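You operate a simulated robot arm through the tools that you are given. There is no shell and no other tool.

The job below is to be done with a simulated robot arm. You get a single attempt, and the scene is never put back.

TASK
Rinse the blue cup in the green basin, then bail it below its lower line into the green bucket.
Fine: Cup on the grey tray; bail the basin with the dipper; dipper back. Set down upright: what you pick out.

It is judged by the outcome, as a careful person would: the job done as asked, and still so three seconds after it is handed in. It fails if anything else is knocked over, pushed out of place, dropped, spilled or broken.

THE ROBOT
A 6-joint arm with a two-finger parallel gripper, fixed in place. Base frame: the origin is at the foot of the arm, x ahead of it, y to its left, z up. Lengths are in mm, angles in rad, forces in N, time in s.
Its first joint turns from -2.897 to 2.897 rad. Payload 3.91 kg.
The TCP is the grasp point between the finger pads, 30 mm short of the fingertips. In the tool frame z runs along the fingers and y along their closing line. The gripper opens to 110 mm. The fingers are 20 mm wide and 10 mm thick; the gripper's body (48 by 112 mm) begins 55 mm behind the TCP.
Orientation is told as [roll, pitch, yaw] about the base's x, y, z axes, in that order, counted from this pose: with the fingers straight down and closing along the base's y, the tool's x points along the base's -x, its y along +y and its z along -z.

THE INTERFACE
- The arm moves only by the tool apply_moves. Its argument "moves" is a list of rows, each a list of 6 numbers: the shift along the tool's x, y, z in mm, then the turn, a rotation vector about the tool's x, y, z in rad. In form: [[tx, ty, tz, ax, ay, az], ...]. A call has 1 to 20 rows; each row shifts and turns the commanded pose from where the row before left it, along the tool's axes as they then stand. "jaw" is the finger opening in mm, from 0 to 110, set as the call begins (left out, the last holds). A row lasts 0.2 s, in which the tool goes at most 50 mm and 0.15 rad; a call with a longer step from one row to the next is refused whole, and so is a gripper value outside its range. Where a pose cannot be reached the arm comes as near as it can. A force on the tool above 40 N (or 10 N above the force at the start of the call, whichever is more), or a blocked arm, ends the call early, and 0.2 s more pass. Each finger travels about 108 mm/s and halts on what it meets, pressing with about 31 N; the grip force reading is that of the motor and also rises with nothing between the fingers. The clock runs only during rows and for 0.2 s after the last one: add rows that do not move to give the fingers time. It gives the time, the measured TCP pose, the force on the tool (base axes), the opening and the grip force at its end, in the units of the frame above (readings bear some noise), with the torque about the TCP (base axes, N m) and any sound that the robot's microphone picked up, and new pictures: "views" is both (left out), scene, wrist or none.
- Cameras (640 x 400 px; columns grow to the right, rows downward): "scene" is fixed at [49.2, -650.1, 1434.6]; the picture's right is [0.63, -0.78, 0.00], its down [-0.50, -0.40, -0.77] and it looks along [0.60, 0.48, -0.64] (base axes); focal length 271 px, centre (320, 200). "wrist" rides on the gripper at [72, 17, -103] in the tool frame; the picture's right is [-0.23, 0.97, 0.00], its down [-0.76, -0.18, -0.62] and it looks along [-0.61, -0.14, 0.78] (tool axes); focal length 222 px, centre (320, 200). There is no depth. A picture from a camera that has moved, and an enlarged one, comes with that camera's place and axes in the base frame and with its lens.
- close_up(camera, box): a new picture of the part [left, top, right, bottom] of that camera's present view, enlarged. No time passes.
- job_done(): hands the job in; it is judged then, once.

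Nothing tells you positions but the pictures and the camera data. Unless the task says otherwise, let go and move clear before handing in.

The tools are called by a JSON object that holds its "name" and its "arguments". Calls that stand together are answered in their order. apply_moves: Moves the arm, as the interface text tells. Its arguments: {"type":"object","properties":{"moves":{"type":"array","items":{"type":"array","items":{"type":"number"}}},"jaw":{"type":"number"},"views":{"type":"string","enum":["both","scene","wrist","none"]}},"required":["moves"]} The other tools are called the same way: close_up (camera, box) takes an enlarged picture of a part of a camera's view; job_done () hands the job in.

At the start:

```text
t: 0.0
position: [590.7, -35.9, 1105.7]
tcp_rot: [-0.001, -0.002, 0.001]
contact_force: [-0.6, 0.5, 0.5]
torque: [0.0, 0.01, 0.0]
gripper_width: 110.3
grasp_force: 0.0
```

scene: 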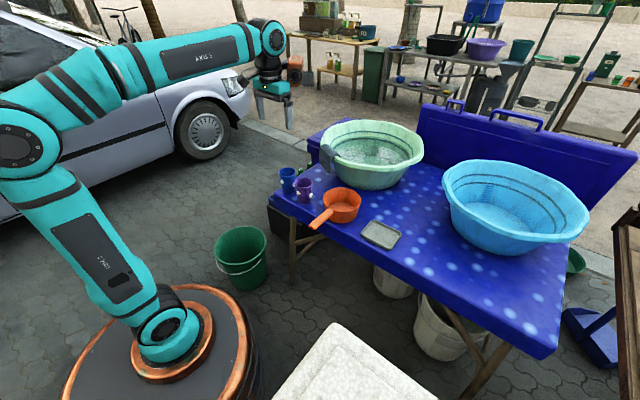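
wrist: 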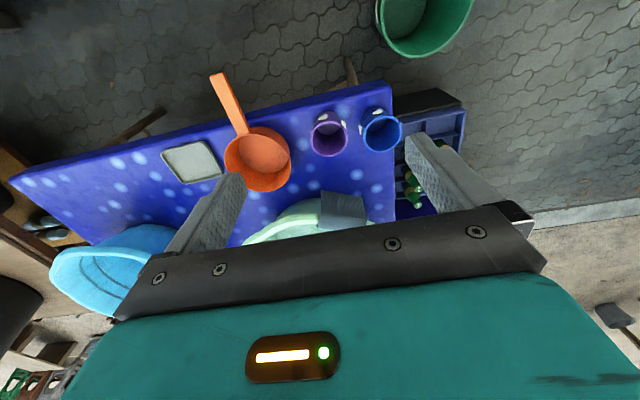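

I see a blue table with a green basin, a blue basin, an orange dipper, a grey tray, blue and purple cups and a green bucket on the ground. I'll take close-ups first to locate things.

{"name": "close_up", "arguments": {"camera": "scene", "box": [260, 110, 440, 260]}}

{"name": "close_up", "arguments": {"camera": "scene", "box": [200, 150, 320, 300]}}

{"name": "close_up", "arguments": {"camera": "wrist", "box": [140, 0, 480, 240]}}

```text
2.67 times, centred on (350, 185) of scene
camera zoom: at [49.2, -650.1, 1434.6], right [0.63, -0.78, 0.0], down [-0.5, -0.4, -0.77], along [0.6, 0.48, -0.64], focal length 722 px, centre (240, 240)
```

zoom: 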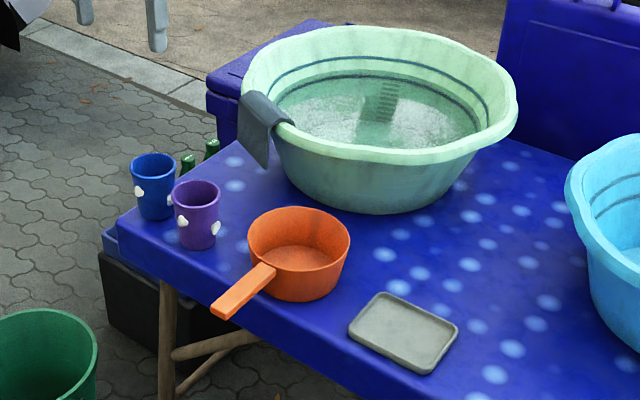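

```text
2.67 times, centred on (260, 225) of scene
camera zoom: at [49.2, -650.1, 1434.6], right [0.63, -0.78, 0.0], down [-0.5, -0.4, -0.77], along [0.6, 0.48, -0.64], focal length 722 px, centre (480, 133)
```

zoom: 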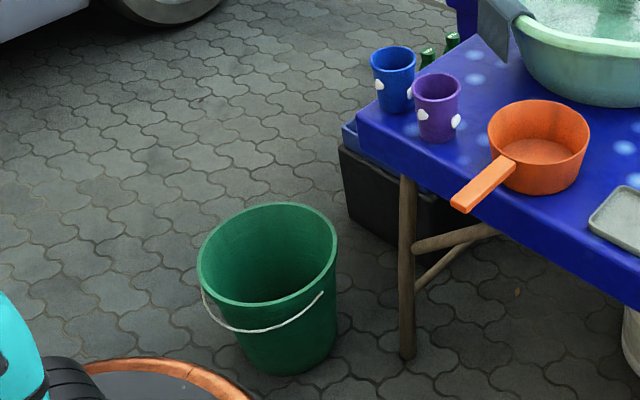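

```text
1.67 times, centred on (310, 120) of wrist
camera zoom: at [517.3, -20.2, 1208.5], right [0.23, 0.97, 0.0], down [0.76, -0.18, 0.62], along [0.61, -0.14, -0.78], focal length 370 px, centre (337, 333)
```

zoom: 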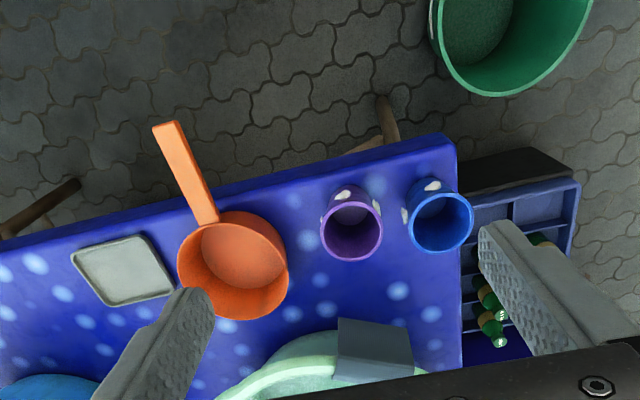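

The wrist view shows the cups, the dipper (its handle pointing toward the robot) and the tray. The table top is at about z=700 and the blue cup at about (714, 61). Next I'll move the camera over the green basin to see the water level and lines.

{"name": "apply_moves", "arguments": {"moves": [[-43, -19, 0, 0, 0, 0], [-43, -19, 0, 0, 0, 0], [-43, -19, 0, 0, 0, 0], [-43, -19, 0, 0, 0, 0], [-43, -19, 0, 0, 0, 0], [-43, -19, 0, 0, 0, 0], [0, 0, 0, 0, 0, 0]]}}

```text
t: 1.6
position: [853.1, -151.4, 1105.6]
tcp_rot: [0.001, -0.002, 0.001]
contact_force: [-0.5, -0.2, -0.2]
torque: [-0.01, 0.0, 0.01]
gripper_width: 110.3
grasp_force: 0.0
camera wrist: at [780.9, -134.7, 1208.4], right [0.23, 0.97, 0.0], down [0.76, -0.18, 0.62], along [0.61, -0.14, -0.78], focal length 222 px, centre (320, 200)
```

scene: 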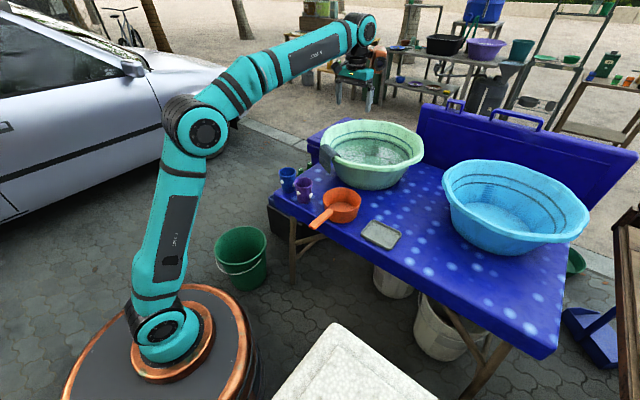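
wrist: 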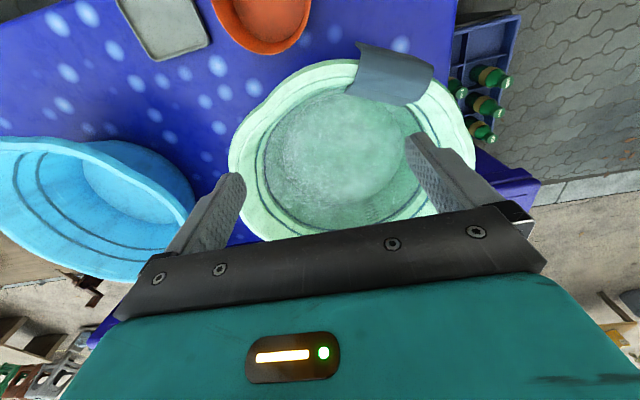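

{"name": "close_up", "arguments": {"camera": "wrist", "box": [200, 20, 520, 260]}}

{"name": "close_up", "arguments": {"camera": "scene", "box": [310, 110, 430, 200]}}

{"name": "close_up", "arguments": {"camera": "scene", "box": [270, 150, 410, 250]}}

```text
1.67 times, centred on (360, 140) of wrist
camera zoom: at [780.9, -134.7, 1208.4], right [0.23, 0.97, 0.0], down [0.76, -0.18, 0.62], along [0.61, -0.14, -0.78], focal length 370 px, centre (253, 300)
```

zoom: 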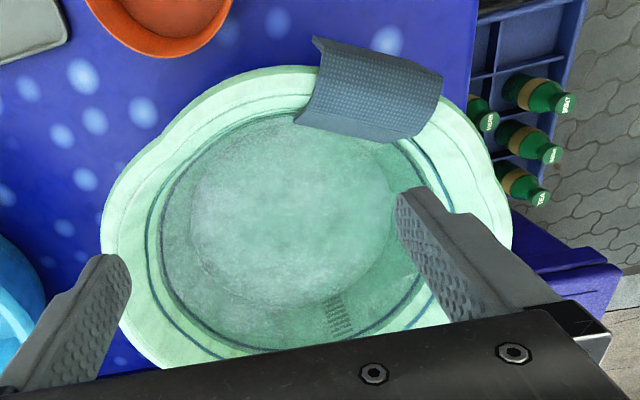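

```text
4.44 times, centred on (370, 155) of scene
camera zoom: at [49.2, -650.1, 1434.6], right [0.63, -0.78, 0.0], down [-0.5, -0.4, -0.77], along [0.6, 0.48, -0.64], focal length 1203 px, centre (98, 400)
```

zoom: 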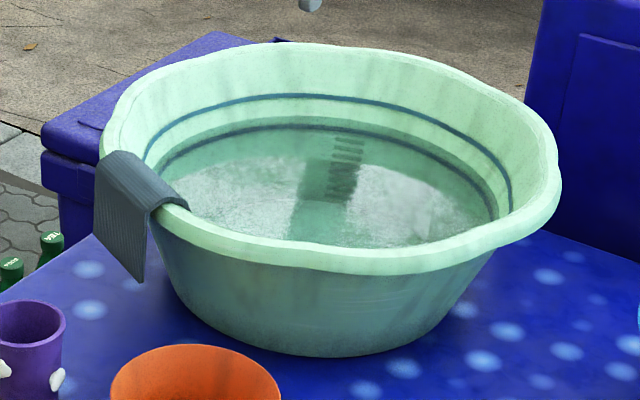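

```text
4.00 times, centred on (340, 200) of scene
camera zoom: at [49.2, -650.1, 1434.6], right [0.63, -0.78, 0.0], down [-0.5, -0.4, -0.77], along [0.6, 0.48, -0.64], focal length 1082 px, centre (240, 200)
```

zoom: 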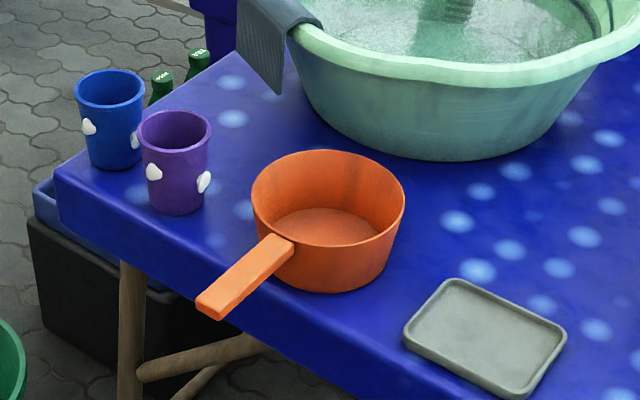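

The basin's lower line seems to sit just under the water. I'll zoom in on the lines and the scale on its wall, and on the cups and dipper, to work out depths.

{"name": "close_up", "arguments": {"camera": "scene", "box": [340, 120, 420, 170]}}

{"name": "close_up", "arguments": {"camera": "wrist", "box": [220, 120, 340, 240]}}

{"name": "close_up", "arguments": {"camera": "scene", "box": [325, 115, 385, 165]}}

{"name": "close_up", "arguments": {"camera": "scene", "box": [270, 160, 330, 220]}}

```text
8.00 times, centred on (380, 145) of scene
camera zoom: at [49.2, -650.1, 1434.6], right [0.63, -0.78, 0.0], down [-0.5, -0.4, -0.77], along [0.6, 0.48, -0.64], focal length 2165 px, centre (-160, 640)
```

zoom: 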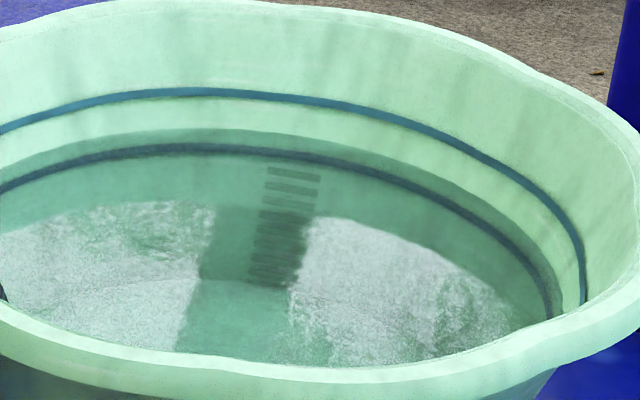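

```text
3.33 times, centred on (280, 180) of wrist
camera zoom: at [780.9, -134.7, 1208.4], right [0.23, 0.97, 0.0], down [0.76, -0.18, 0.62], along [0.61, -0.14, -0.78], focal length 740 px, centre (453, 267)
```

zoom: 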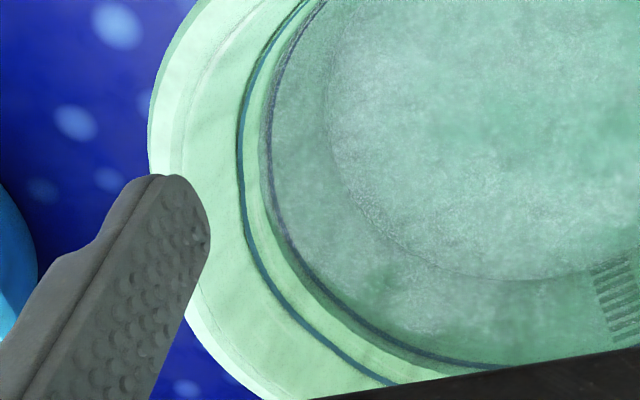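

```text
8.00 times, centred on (355, 140) of scene
camera zoom: at [49.2, -650.1, 1434.6], right [0.63, -0.78, 0.0], down [-0.5, -0.4, -0.77], along [0.6, 0.48, -0.64], focal length 2165 px, centre (40, 680)
```

zoom: 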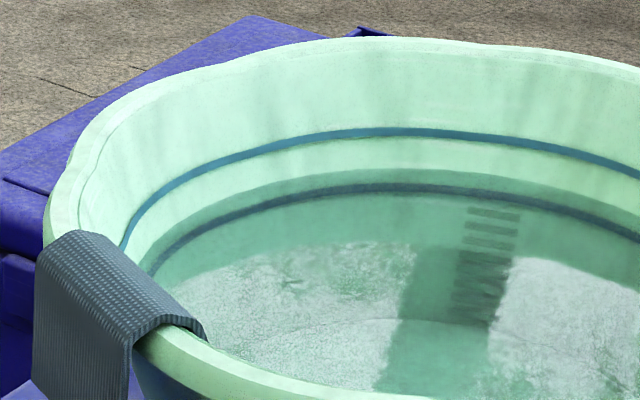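

```text
6.67 times, centred on (300, 190) of scene
camera zoom: at [49.2, -650.1, 1434.6], right [0.63, -0.78, 0.0], down [-0.5, -0.4, -0.77], along [0.6, 0.48, -0.64], focal length 1804 px, centre (453, 267)
```

zoom: 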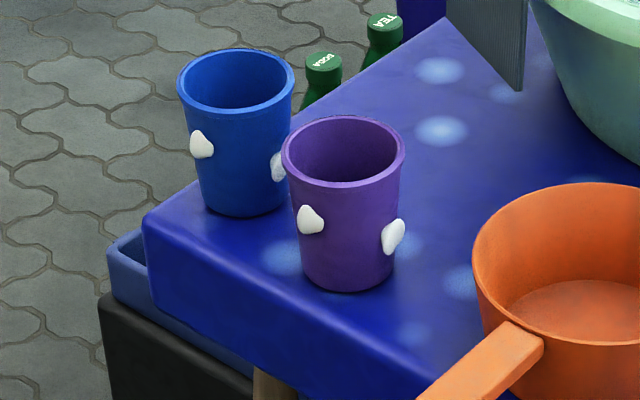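

The basin centre is about (1065, -140), with its rim near z=850 and the water near z=783, just over the lower line. The blue cup has white suds on its -x and -y sides, so I'll grip it diagonally between them. First I'll hover above it.

{"name": "apply_moves", "arguments": {"moves": [[23.2, 35.4, 17.5, 0, 0, 0], [23.2, 35.4, 17.5, 0, 0, 0], [23.2, 35.4, 17.5, 0, 0, 0], [23.2, 35.4, 17.5, 0, 0, 0], [23.2, 35.4, 17.5, 0, 0, 0], [23.2, 35.4, 17.5, 0, 0, 0], [0, 0, 0, 0, 0, -0.1309], [0, 0, 0, 0, 0, -0.1309], [0, 0, 0, 0, 0, -0.1309], [0, 0, 0, 0, 0, -0.1309], [0, 0, 0, 0, 0, -0.1309], [0, 0, 0, 0, 0, -0.1309], [0, 0, 0, 0, 0, 0]]}}

```text
t: 4.4
position: [710.2, 60.9, 999.6]
tcp_rot: [-0.002, 0.002, 0.79]
contact_force: [-0.8, -0.5, 0.3]
torque: [0.04, -0.01, -0.01]
gripper_width: 110.0
grasp_force: 0.0
camera wrist: at [646.1, 21.5, 1103.7], right [-0.53, 0.85, 0.0], down [0.66, 0.42, 0.62], along [0.53, 0.33, -0.78], focal length 222 px, centre (320, 200)
```

scene: 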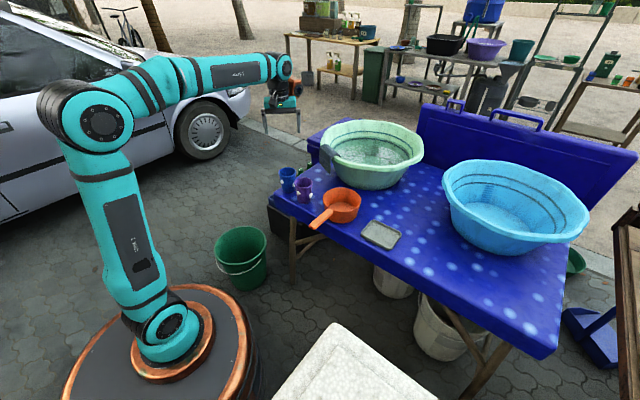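
wrist: 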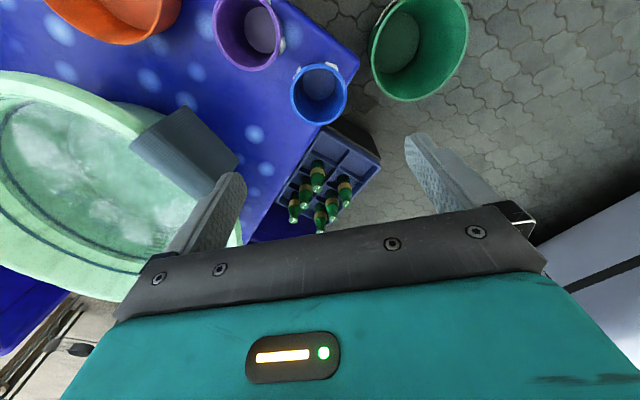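

The blue cup's rim projects right on the tool axis, so the estimate holds. I'll take a closer look at the cup and the bucket before descending.

{"name": "close_up", "arguments": {"camera": "wrist", "box": [200, 0, 500, 180]}}

```text
2.13 times, centred on (350, 90) of wrist
camera zoom: at [646.1, 21.5, 1103.7], right [-0.53, 0.85, 0.0], down [0.66, 0.42, 0.62], along [0.53, 0.33, -0.78], focal length 474 px, centre (256, 435)
```

zoom: 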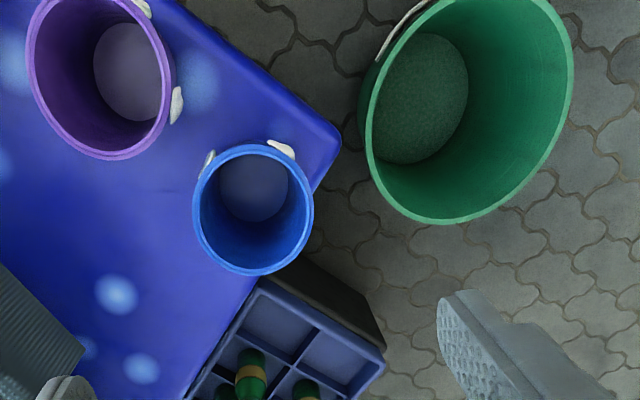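

The blue cup rim centre is at about (713, 62, 784) and the bucket rim at about (530, 279, 327). I'll descend around the cup with the fingers open.

{"name": "apply_moves", "arguments": {"moves": [[-3.4, -1.6, 40, 0, 0, 0], [0, 0, 40, 0, 0, 0], [0, 0, 40, 0, 0, 0], [0, 0, 40, 0, 0, 0], [0, 0, 20, 0, 0, 0], [0, 0, 0, 0, 0, 0]]}}

```text
t: 5.8
position: [715.8, 62.6, 821.8]
tcp_rot: [-0.001, -0.001, 0.786]
contact_force: [0.1, -0.9, -0.4]
torque: [-0.01, 0.05, 0.02]
gripper_width: 109.9
grasp_force: 0.0
camera wrist: at [653.2, 23.6, 924.7], right [-0.53, 0.85, 0.0], down [0.66, 0.41, 0.62], along [0.53, 0.33, -0.78], focal length 222 px, centre (320, 200)
```

scene: 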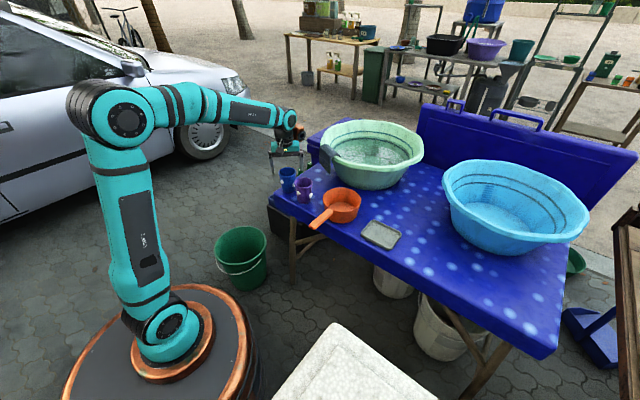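
wrist: 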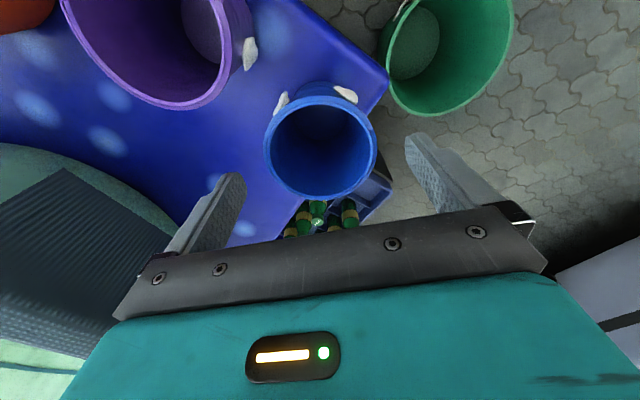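

The cup is centred between the fingers (rim diameter about 78 mm). I'll descend to grip just under the rim and close.

{"name": "apply_moves", "arguments": {"moves": [[0, 0, 24, 0, 0, 0], [0, 0, 22, 0, 0, 0], [0, 0, 0, 0, 0, 0]], "views": "wrist"}}

{"name": "apply_moves", "arguments": {"moves": [[0, 0, 0, 0, 0, 0], [0, 0, 0, 0, 0, 0], [0, 0, 0, 0, 0, 0], [0, 0, 0, 0, 0, 0]], "jaw": 55}}

```text
t: 6.6
position: [714.2, 60.6, 775.0]
tcp_rot: [-0.003, 0.0, 0.786]
contact_force: [0.5, -0.5, -0.3]
torque: [0.0, 0.01, 0.04]
gripper_width: 109.7
grasp_force: 0.0
camera wrist: at [651.3, 21.5, 878.1], right [-0.53, 0.85, 0.0], down [0.66, 0.41, 0.62], along [0.53, 0.33, -0.78], focal length 222 px, centre (320, 200)
```

wrist: 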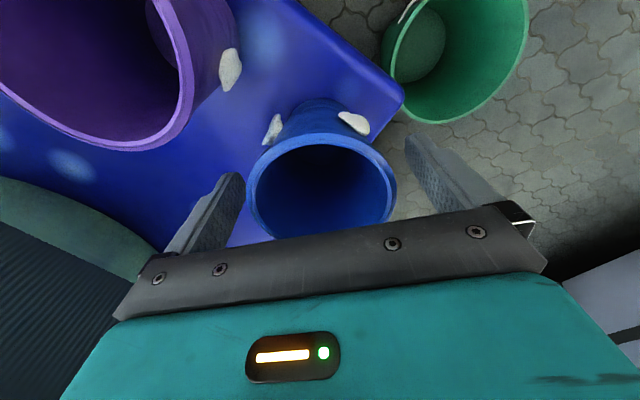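

```text
t: 7.6
position: [715.0, 60.4, 774.8]
tcp_rot: [-0.003, 0.0, 0.788]
contact_force: [0.6, 0.3, 0.2]
torque: [0.02, 0.02, -0.02]
gripper_width: 68.2
grasp_force: 30.8
camera wrist: at [651.3, 21.5, 878.3], right [-0.53, 0.85, 0.0], down [0.66, 0.41, 0.62], along [0.53, 0.33, -0.78], focal length 222 px, centre (320, 200)
```

scene: 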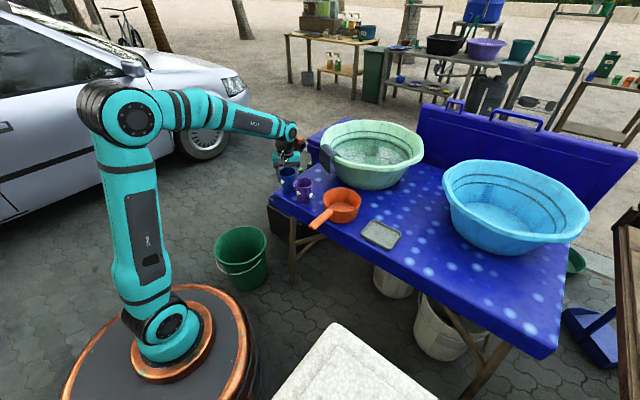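
wrist: 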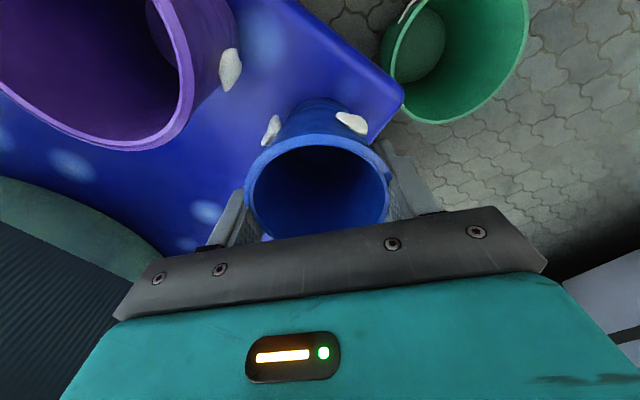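

The cup is held at 68 mm just below the rim band. I'll lift straight up, turn the tool back square and carry it over the basin.

{"name": "apply_moves", "arguments": {"moves": [[0, 0, -20, 0, 0, 0], [0, 0, -40, 0, 0, 0], [0, 0, -45, 0, 0, 0], [0, 0, -45, 0, 0, 0], [0, 0, -45, 0, 0, 0], [0, 0, 0, 0, 0, 0.1309], [0, 0, 0, 0, 0, 0.1309], [0, 0, 0, 0, 0, 0.1309], [0, 0, 0, 0, 0, 0.1309], [0, 0, 0, 0, 0, 0.1309], [0, 0, 0, 0, 0, 0.1309], [0, 0, 0, 0, 0, 0]]}}

{"name": "apply_moves", "arguments": {"moves": [[-32.9, -28.6, 0, 0, 0, 0], [-32.9, -28.6, 0, 0, 0, 0], [-32.9, -28.6, 0, 0, 0, 0], [-32.9, -28.6, 0, 0, 0, 0], [-32.9, -28.6, 0, 0, 0, 0], [-32.9, -28.6, 0, 0, 0, 0], [-32.9, -28.6, 0, 0, 0, 0], [0, 0, 0, 0, 0, 0]]}}

```text
t: 10.2
position: [713.2, 62.6, 969.1]
tcp_rot: [0.0, -0.002, 0.0]
contact_force: [0.1, 0.1, -0.4]
torque: [-0.01, -0.01, 0.01]
gripper_width: 68.0
grasp_force: 30.9
camera wrist: at [640.5, 79.4, 1072.4], right [0.23, 0.97, 0.0], down [0.76, -0.18, 0.62], along [0.61, -0.14, -0.78], focal length 222 px, centre (320, 200)
```

scene: 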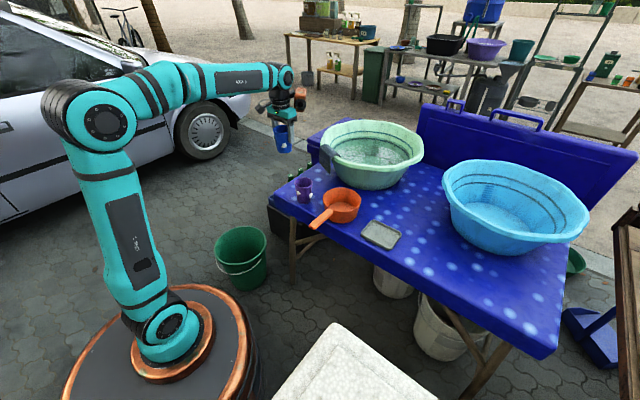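
wrist: 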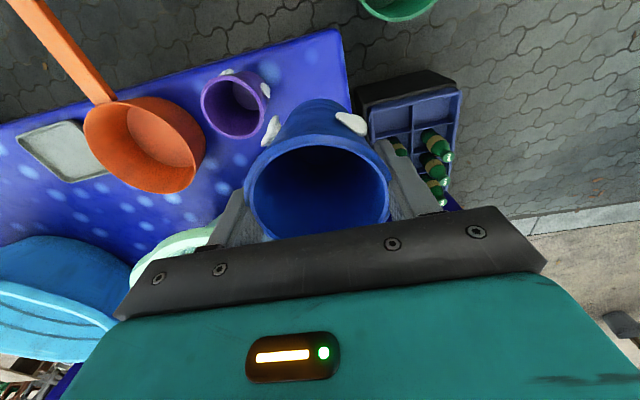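

```text
t: 12.0
position: [942.4, -140.9, 967.8]
tcp_rot: [-0.001, 0.001, 0.001]
contact_force: [0.0, 0.6, 0.3]
torque: [-0.03, 0.0, 0.03]
gripper_width: 67.9
grasp_force: 31.2
camera wrist: at [869.5, -124.5, 1071.1], right [0.23, 0.97, 0.0], down [0.76, -0.18, 0.62], along [0.61, -0.14, -0.78], focal length 222 px, centre (320, 200)
```

scene: 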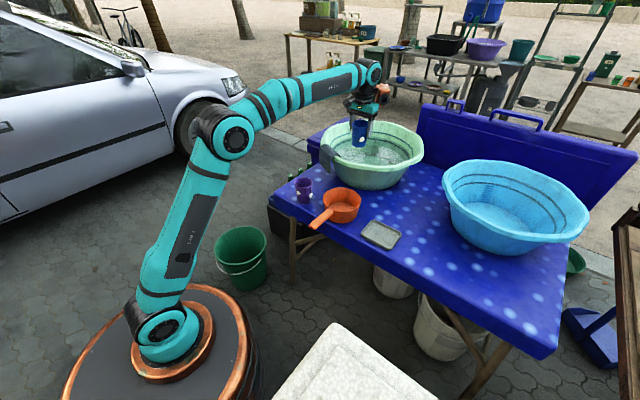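
wrist: 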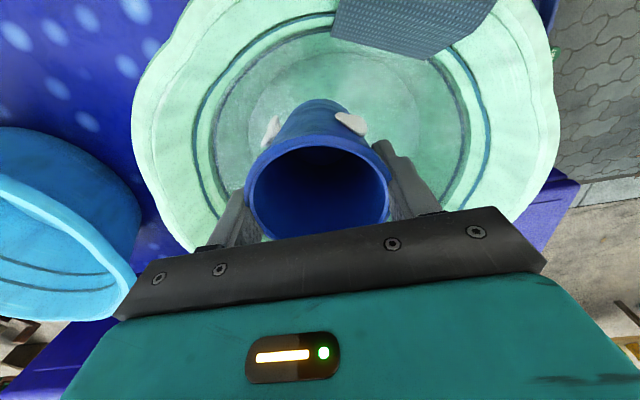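

The cup is over the near half of the basin, clear of the cloth. I'll move a little further in and lower it upright into the water, watching the force.

{"name": "apply_moves", "arguments": {"moves": [[-20, -10, 20, 0, 0, 0], [0, 0, 40, 0, 0, 0], [0, 0, 40, 0, 0, 0], [0, 0, 30, 0, 0, 0], [0, 0, 15, 0, 0, 0], [0, 0, 0, 0, 0, 0]]}}

```text
t: 13.4
position: [964.3, -146.2, 823.1]
tcp_rot: [0.0, -0.001, 0.001]
contact_force: [0.4, 0.5, -0.3]
torque: [0.04, 0.01, -0.01]
gripper_width: 67.8
grasp_force: 31.3
camera wrist: at [891.3, -129.8, 926.3], right [0.23, 0.97, 0.0], down [0.76, -0.18, 0.62], along [0.61, -0.14, -0.78], focal length 222 px, centre (320, 200)
```

scene: 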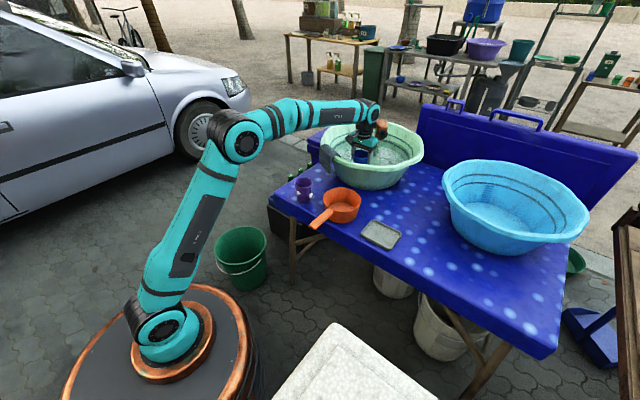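
wrist: 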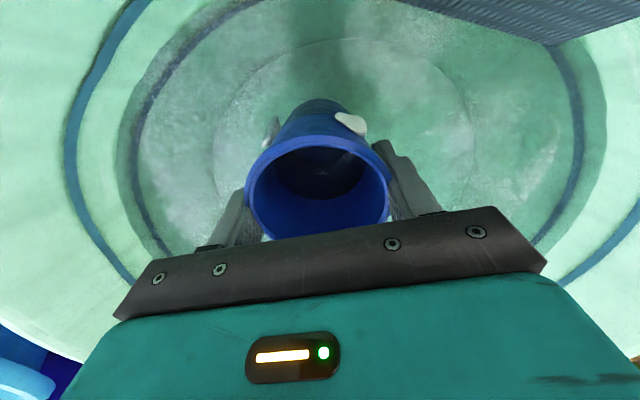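

The cup bottom should be in the water now; I'll continue lowering it slowly.

{"name": "apply_moves", "arguments": {"moves": [[0, 0, 10, 0, 0, 0], [0, 0, 10, 0, 0, 0], [0, 0, 5, 0, 0, 0], [0, 0, 0, 0, 0, 0]]}}

{"name": "close_up", "arguments": {"camera": "scene", "box": [320, 100, 430, 180]}}

{"name": "close_up", "arguments": {"camera": "wrist", "box": [220, 60, 420, 220]}}

```text
t: 14.4
position: [964.9, -144.6, 799.7]
tcp_rot: [0.001, -0.002, 0.002]
contact_force: [-0.6, -0.5, -0.8]
torque: [0.01, 0.02, 0.02]
gripper_width: 67.6
grasp_force: 31.0
camera wrist: at [891.3, -129.4, 903.0], right [0.23, 0.97, 0.0], down [0.76, -0.18, 0.62], along [0.61, -0.14, -0.78], focal length 222 px, centre (320, 200)
```

scene: 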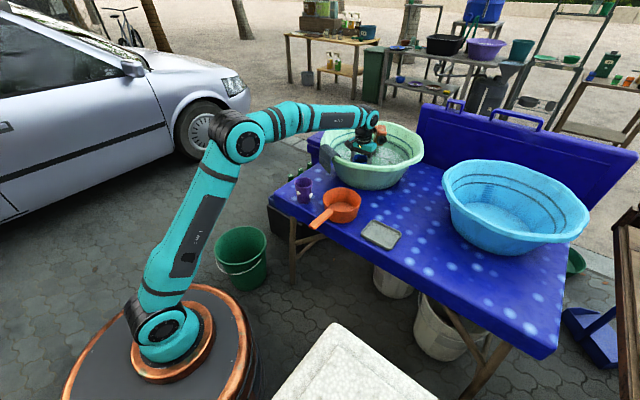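
wrist: 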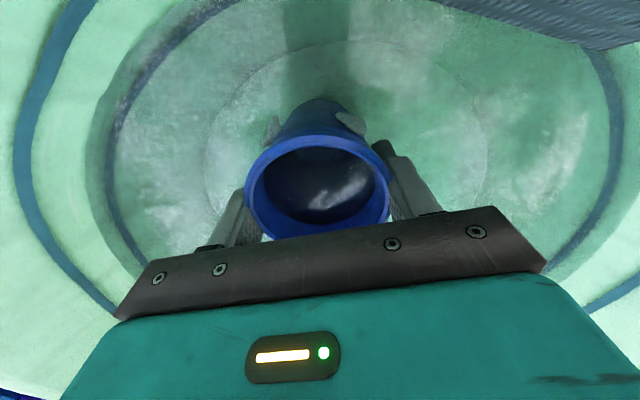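

```text
5.00 times, centred on (375, 140) of scene
camera zoom: at [49.2, -650.1, 1434.6], right [0.63, -0.78, 0.0], down [-0.5, -0.4, -0.77], along [0.6, 0.48, -0.64], focal length 1353 px, centre (45, 500)
```

zoom: 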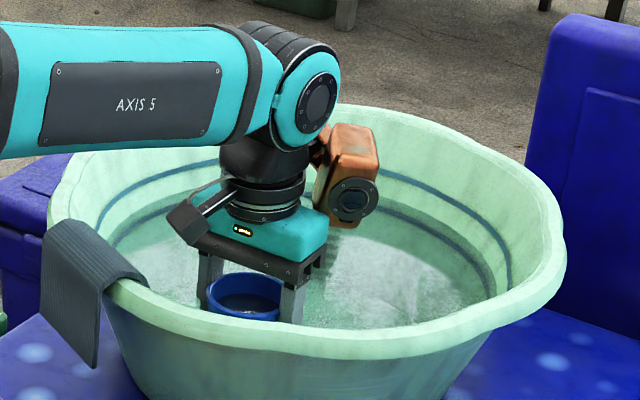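

```text
2.50 times, centred on (320, 140) of wrist
camera zoom: at [891.3, -129.4, 903.0], right [0.23, 0.97, 0.0], down [0.76, -0.18, 0.62], along [0.61, -0.14, -0.78], focal length 555 px, centre (320, 350)
```

zoom: 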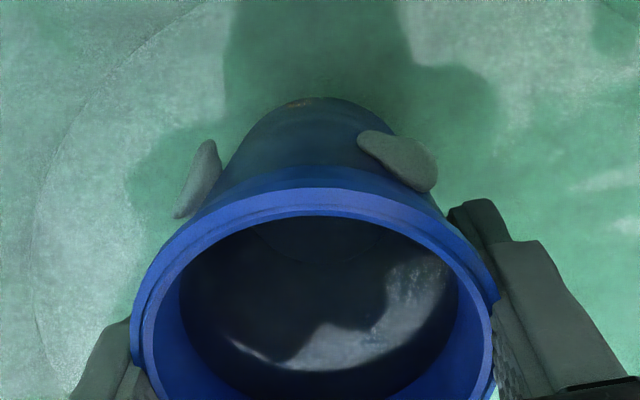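

The suds are now just under the water surface. I'll lower another 8 mm and swish the cup gently.

{"name": "apply_moves", "arguments": {"moves": [[0, 0, 5, 0, 0, 0], [0, 0, 4, 0, 0, 0], [0, 12, 0, 0, 0, 0], [0, 12, 0, 0, 0, 0], [0, -12, 0, 0, 0, 0], [0, -12, 0, 0, 0, 0], [0, -12, 0, 0, 0, 0], [0, -12, 0, 0, 0, 0], [0, 12, 0, 0, 0, 0], [0, 12, 0, 0, 0, 0], [0, 0, 0, 0, 0, 0]]}}

{"name": "close_up", "arguments": {"camera": "wrist", "box": [220, 60, 420, 220]}}

```text
t: 16.8
position: [964.1, -147.8, 790.5]
tcp_rot: [0.001, -0.001, 0.002]
contact_force: [-0.2, -0.6, -0.3]
torque: [0.02, 0.03, 0.02]
gripper_width: 68.0
grasp_force: 30.9
camera wrist: at [891.0, -131.4, 893.8], right [0.23, 0.97, 0.0], down [0.76, -0.18, 0.62], along [0.61, -0.14, -0.78], focal length 222 px, centre (320, 200)
```

scene: 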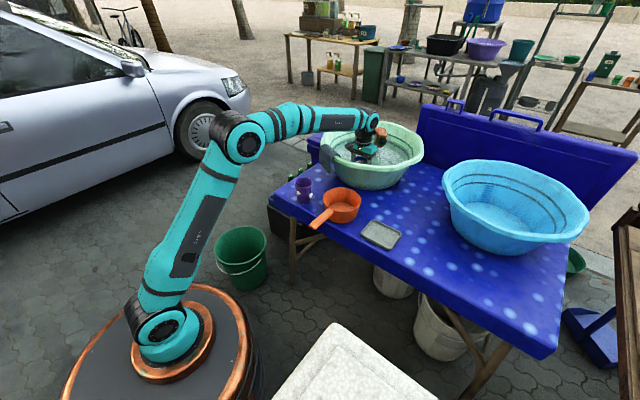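
wrist: 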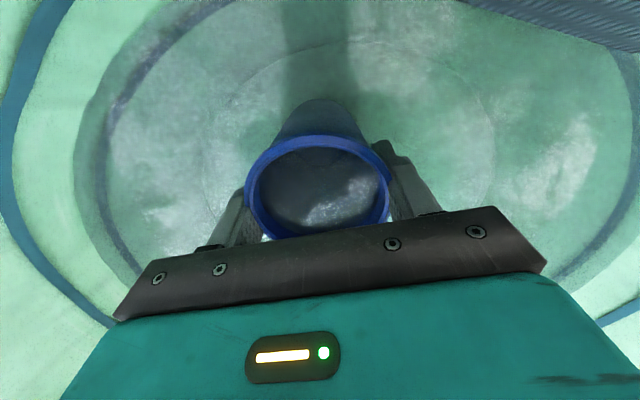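

```text
2.50 times, centred on (320, 140) of wrist
camera zoom: at [891.0, -131.4, 893.8], right [0.23, 0.97, 0.0], down [0.76, -0.18, 0.62], along [0.61, -0.14, -0.78], focal length 555 px, centre (320, 350)
```

zoom: 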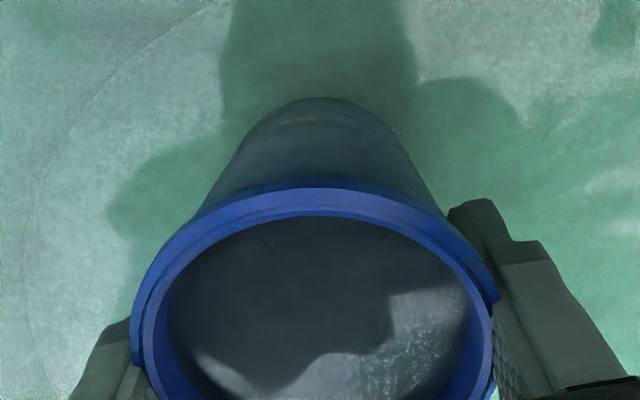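

The suds are gone after the dip. I'll also rinse the inside by tilting the cup about 34° to let water in, then bringing it upright again.

{"name": "apply_moves", "arguments": {"moves": [[0, 0, -3, -0.15, 0, 0], [0, 0, 0, -0.15, 0, 0], [0, 0, 0, -0.15, 0, 0], [0, 0, 0, -0.15, 0, 0], [0, 0, 0, 0, 0, 0], [0, 0, 0, 0, 0, 0]]}}

{"name": "close_up", "arguments": {"camera": "scene", "box": [320, 100, 430, 180]}}

```text
t: 18.2
position: [964.3, -147.0, 793.7]
tcp_rot: [0.6, 0.0, 0.002]
contact_force: [-0.2, 0.2, 0.5]
torque: [-0.01, -0.02, 0.01]
gripper_width: 67.9
grasp_force: 31.0
camera wrist: at [891.0, -192.2, 888.7], right [0.23, 0.8, 0.55], down [0.76, -0.5, 0.41], along [0.61, 0.33, -0.72], focal length 222 px, centre (320, 200)
```

scene: 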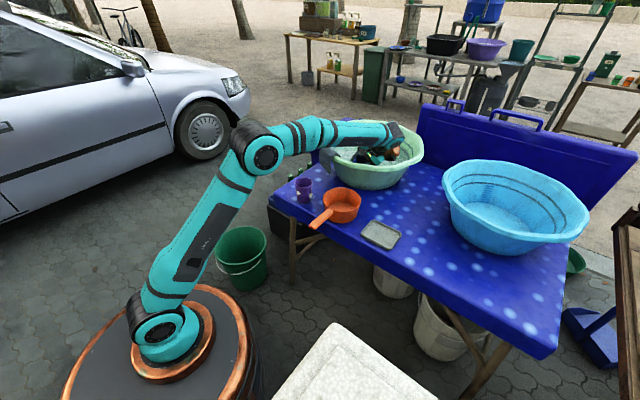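
wrist: 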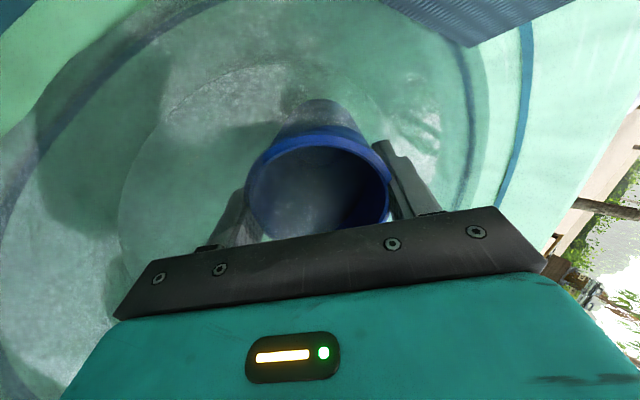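

```text
5.00 times, centred on (375, 140) of scene
camera zoom: at [49.2, -650.1, 1434.6], right [0.63, -0.78, 0.0], down [-0.5, -0.4, -0.77], along [0.6, 0.48, -0.64], focal length 1353 px, centre (45, 500)
```

zoom: 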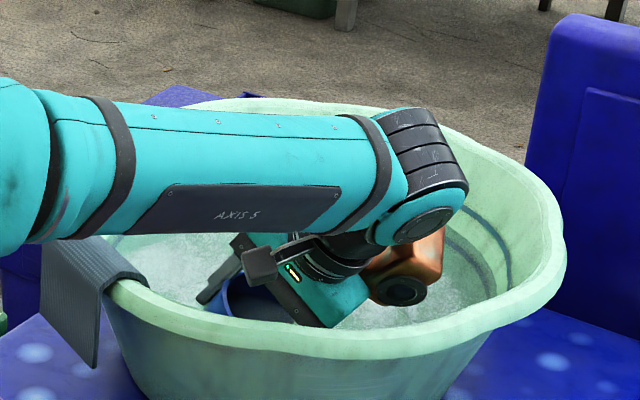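

The cup is tilted with its mouth partly submerged. I'll bring it back upright and lift it above the rim to look inside.

{"name": "apply_moves", "arguments": {"moves": [[0, 0, 0, 0, 0, 0], [0, 0, 0, 0.15, 0, 0], [0, 0, 0, 0.15, 0, 0], [0, 0, 0, 0.15, 0, 0], [0, 0, 0, 0.15, 0, 0], [0, 0, -20, 0, 0, 0], [0, 0, -40, 0, 0, 0], [0, 0, -40, 0, 0, 0], [0, 0, -40, 0, 0, 0], [0, 0, -40, 0, 0, 0], [0, 0, 0, 0, 0, 0], [0, 0, 0, 0, 0, 0]]}}

{"name": "close_up", "arguments": {"camera": "scene", "box": [320, 60, 430, 180]}}

{"name": "close_up", "arguments": {"camera": "wrist", "box": [220, 60, 420, 220]}}

```text
t: 20.8
position: [963.0, -146.5, 971.5]
tcp_rot: [0.003, -0.002, 0.001]
contact_force: [0.2, 0.3, -0.1]
torque: [0.01, 0.0, 0.02]
gripper_width: 68.1
grasp_force: 31.2
camera wrist: at [891.0, -129.6, 1074.2], right [0.23, 0.97, 0.0], down [0.76, -0.18, 0.62], along [0.61, -0.14, -0.78], focal length 222 px, centre (320, 200)
```

scene: 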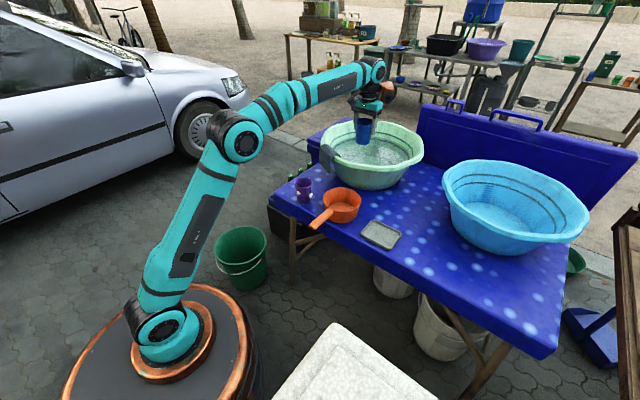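
wrist: 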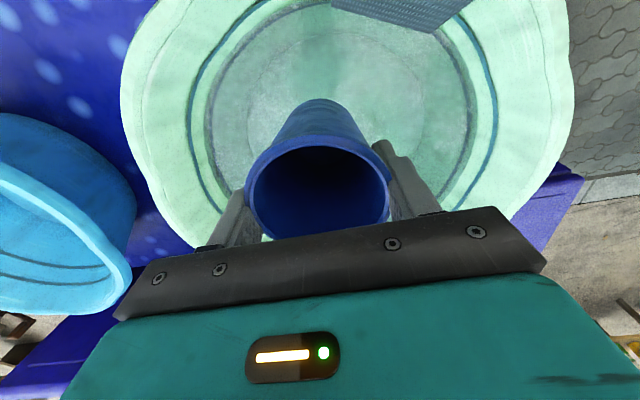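

```text
3.33 times, centred on (375, 120) of scene
camera zoom: at [49.2, -650.1, 1434.6], right [0.63, -0.78, 0.0], down [-0.5, -0.4, -0.77], along [0.6, 0.48, -0.64], focal length 902 px, centre (137, 467)
```

zoom: 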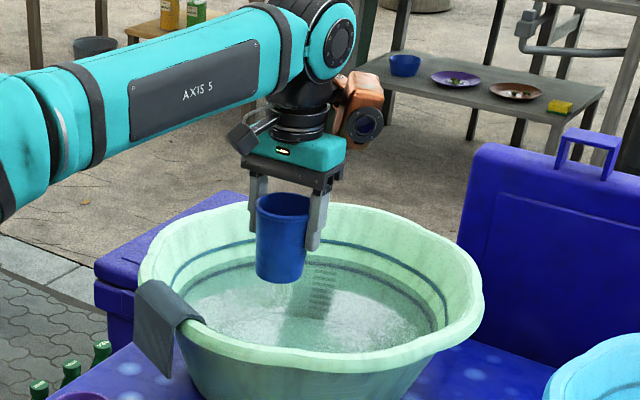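

```text
2.50 times, centred on (320, 140) of wrist
camera zoom: at [891.0, -129.6, 1074.2], right [0.23, 0.97, 0.0], down [0.76, -0.18, 0.62], along [0.61, -0.14, -0.78], focal length 555 px, centre (320, 350)
```

zoom: 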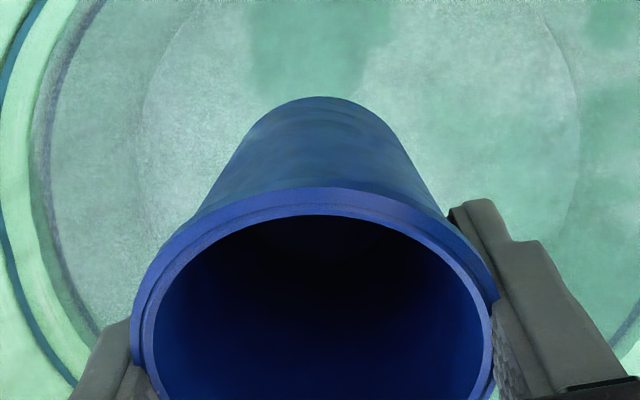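

Drips are falling from the cup and I can't tell whether water remains inside. I'll tip it out over the basin by pitching it forward a bit higher up, in stages.

{"name": "apply_moves", "arguments": {"moves": [[10, 0, -35, 0, 0, 0], [10, 0, -35, 0, 0, 0], [0, 0, 0, 0, -0.15, 0], [0, 0, 0, 0, -0.15, 0], [0, 0, 0, 0, -0.15, 0], [0, 0, 0, 0, -0.15, 0], [0, 0, 0, 0, -0.15, 0], [0, 0, 0, 0, -0.15, 0], [0, 0, 0, 0, -0.15, 0], [0, 0, 0, 0, 0, 0]]}}

{"name": "close_up", "arguments": {"camera": "scene", "box": [320, 60, 430, 180]}}

```text
t: 23.0
position: [942.2, -147.7, 1044.5]
tcp_rot: [-0.001, -1.053, 0.001]
contact_force: [0.5, -1.0, -1.6]
torque: [0.0, 0.02, -0.01]
gripper_width: 67.6
grasp_force: 31.1
camera wrist: at [817.0, -131.2, 1032.5], right [0.11, 0.97, 0.2], down [-0.16, -0.18, 0.97], along [0.98, -0.14, 0.14], focal length 222 px, centre (320, 200)
```

scene: 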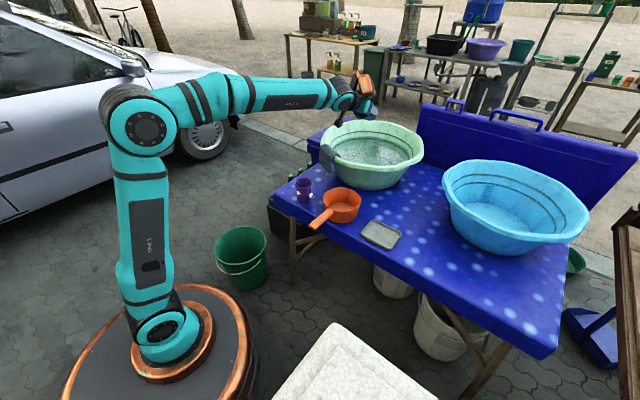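
wrist: 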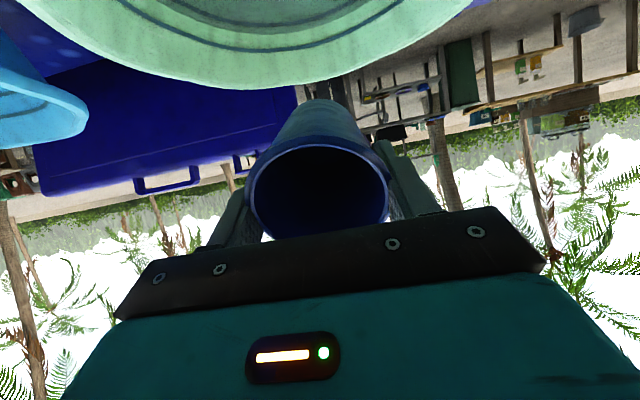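

```text
3.33 times, centred on (375, 120) of scene
camera zoom: at [49.2, -650.1, 1434.6], right [0.63, -0.78, 0.0], down [-0.5, -0.4, -0.77], along [0.6, 0.48, -0.64], focal length 902 px, centre (137, 467)
```

zoom: 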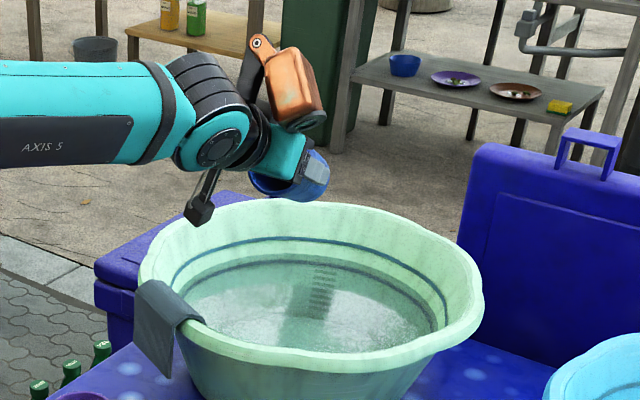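

So far no stream of water is visible; I'll continue tipping past horizontal to be sure it is empty.

{"name": "apply_moves", "arguments": {"moves": [[0, 0, 0, 0, -0.15, 0], [0, 0, 0, 0, -0.15, 0], [0, 0, 0, 0, -0.15, 0], [0, 0, 0, 0, -0.15, 0], [0, 0, 0, 0, -0.15, 0], [0, 0, 0, 0, 0, 0]]}}

{"name": "close_up", "arguments": {"camera": "scene", "box": [320, 60, 430, 180]}}

```text
t: 24.4
position: [942.2, -148.3, 1043.4]
tcp_rot: [-3.14, -1.339, 3.143]
contact_force: [-0.3, 0.8, -0.7]
torque: [0.0, 0.02, -0.03]
gripper_width: 67.7
grasp_force: 31.0
camera wrist: at [858.6, -131.3, 949.5], right [-0.05, 0.97, 0.22], down [-0.78, -0.18, 0.6], along [0.62, -0.14, 0.77], focal length 222 px, centre (320, 200)
```

scene: 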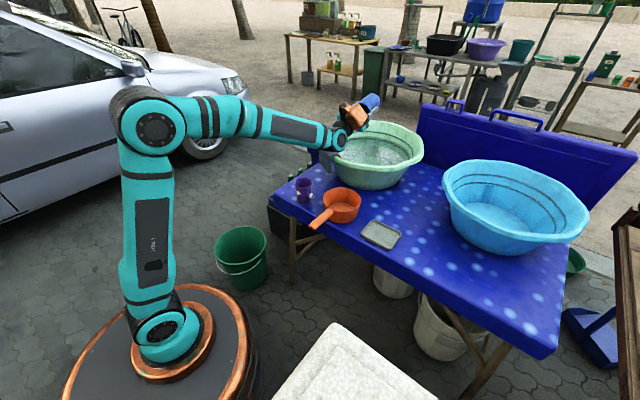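
wrist: 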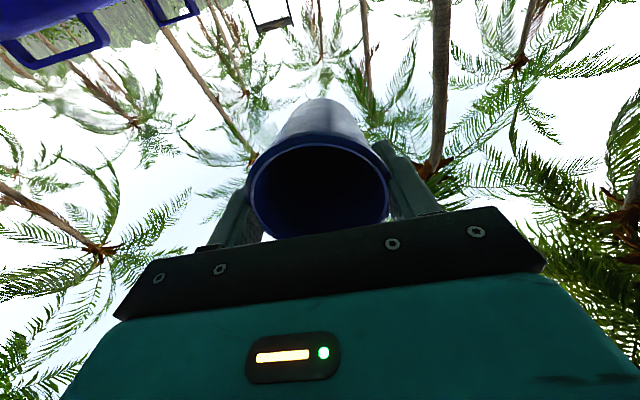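

```text
3.33 times, centred on (375, 120) of scene
camera zoom: at [49.2, -650.1, 1434.6], right [0.63, -0.78, 0.0], down [-0.5, -0.4, -0.77], along [0.6, 0.48, -0.64], focal length 902 px, centre (137, 467)
```

zoom: 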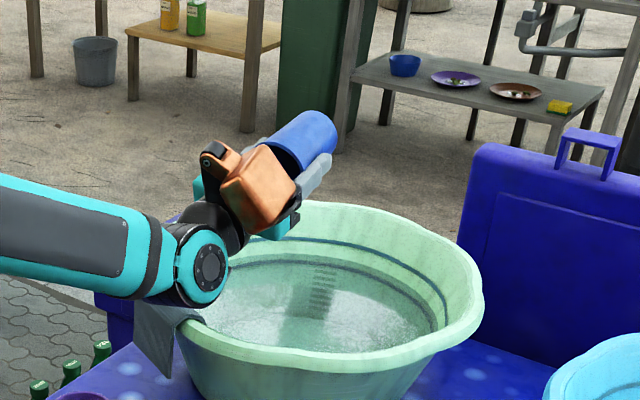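

The cup is inverted and empty. I'll return it upright and check for drips before leaving the basin.

{"name": "apply_moves", "arguments": {"moves": [[0, 0, 0, 0, 0.15, 0], [0, 0, 0, 0, 0.15, 0], [0, 0, 0, 0, 0.15, 0], [0, 0, 0, 0, 0.15, 0], [0, 0, 0, 0, 0.15, 0], [0, 0, 0, 0, 0.15, 0], [0, 0, 0, 0, 0.15, 0], [0, 0, 0, 0, 0.15, 0], [0, 0, 0, 0, 0.15, 0], [0, 0, 0, 0, 0.15, 0], [0, 0, 0, 0, 0.15, 0], [0, 0, 0, 0, 0.15, 0], [0, 0, 0, 0, 0, 0], [0, 0, 0, 0, 0, 0], [0, 0, 0, 0, 0, 0], [0, 0, 0, 0, 0, 0]]}}

{"name": "close_up", "arguments": {"camera": "scene", "box": [320, 60, 430, 180]}}

{"name": "close_up", "arguments": {"camera": "wrist", "box": [220, 60, 420, 220]}}

```text
t: 27.8
position: [943.9, -146.9, 1044.7]
tcp_rot: [0.0, -0.001, 0.003]
contact_force: [0.6, -0.4, -0.6]
torque: [0.0, 0.03, -0.02]
gripper_width: 67.8
grasp_force: 30.8
camera wrist: at [870.6, -130.5, 1147.0], right [0.23, 0.97, 0.0], down [0.76, -0.18, 0.62], along [0.61, -0.14, -0.78], focal length 222 px, centre (320, 200)
```

scene: 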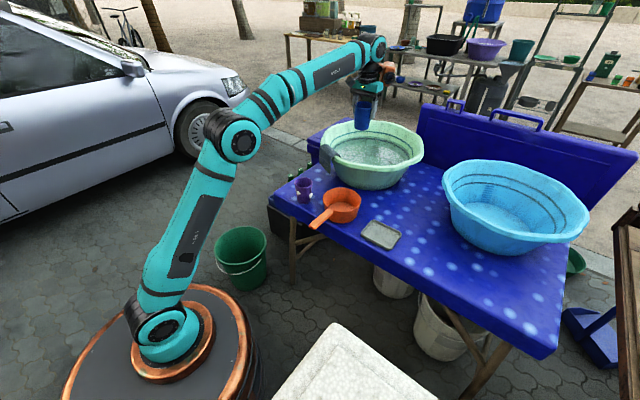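
wrist: 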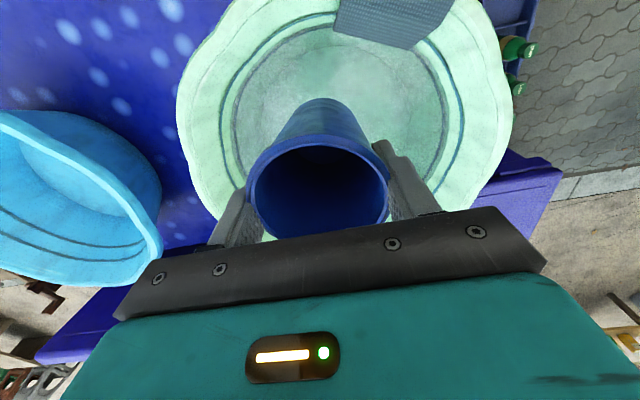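

```text
3.33 times, centred on (375, 120) of scene
camera zoom: at [49.2, -650.1, 1434.6], right [0.63, -0.78, 0.0], down [-0.5, -0.4, -0.77], along [0.6, 0.48, -0.64], focal length 902 px, centre (137, 467)
```

zoom: 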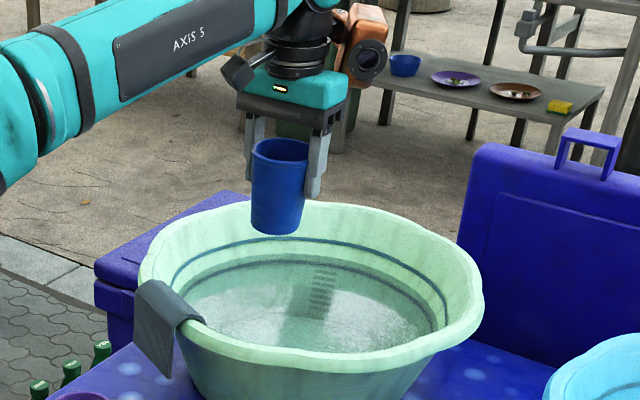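

```text
2.50 times, centred on (320, 140) of wrist
camera zoom: at [870.6, -130.5, 1147.0], right [0.23, 0.97, 0.0], down [0.76, -0.18, 0.62], along [0.61, -0.14, -0.78], focal length 555 px, centre (320, 350)
```

zoom: 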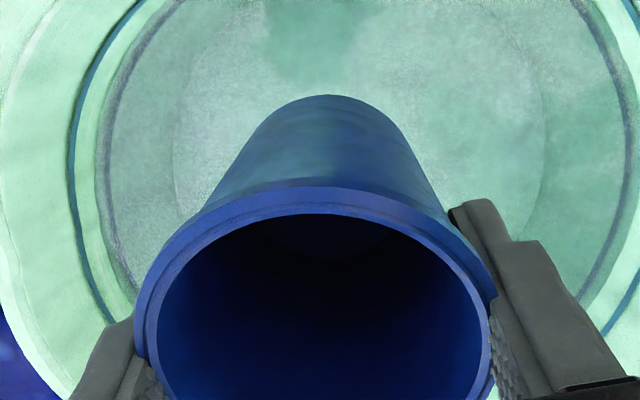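

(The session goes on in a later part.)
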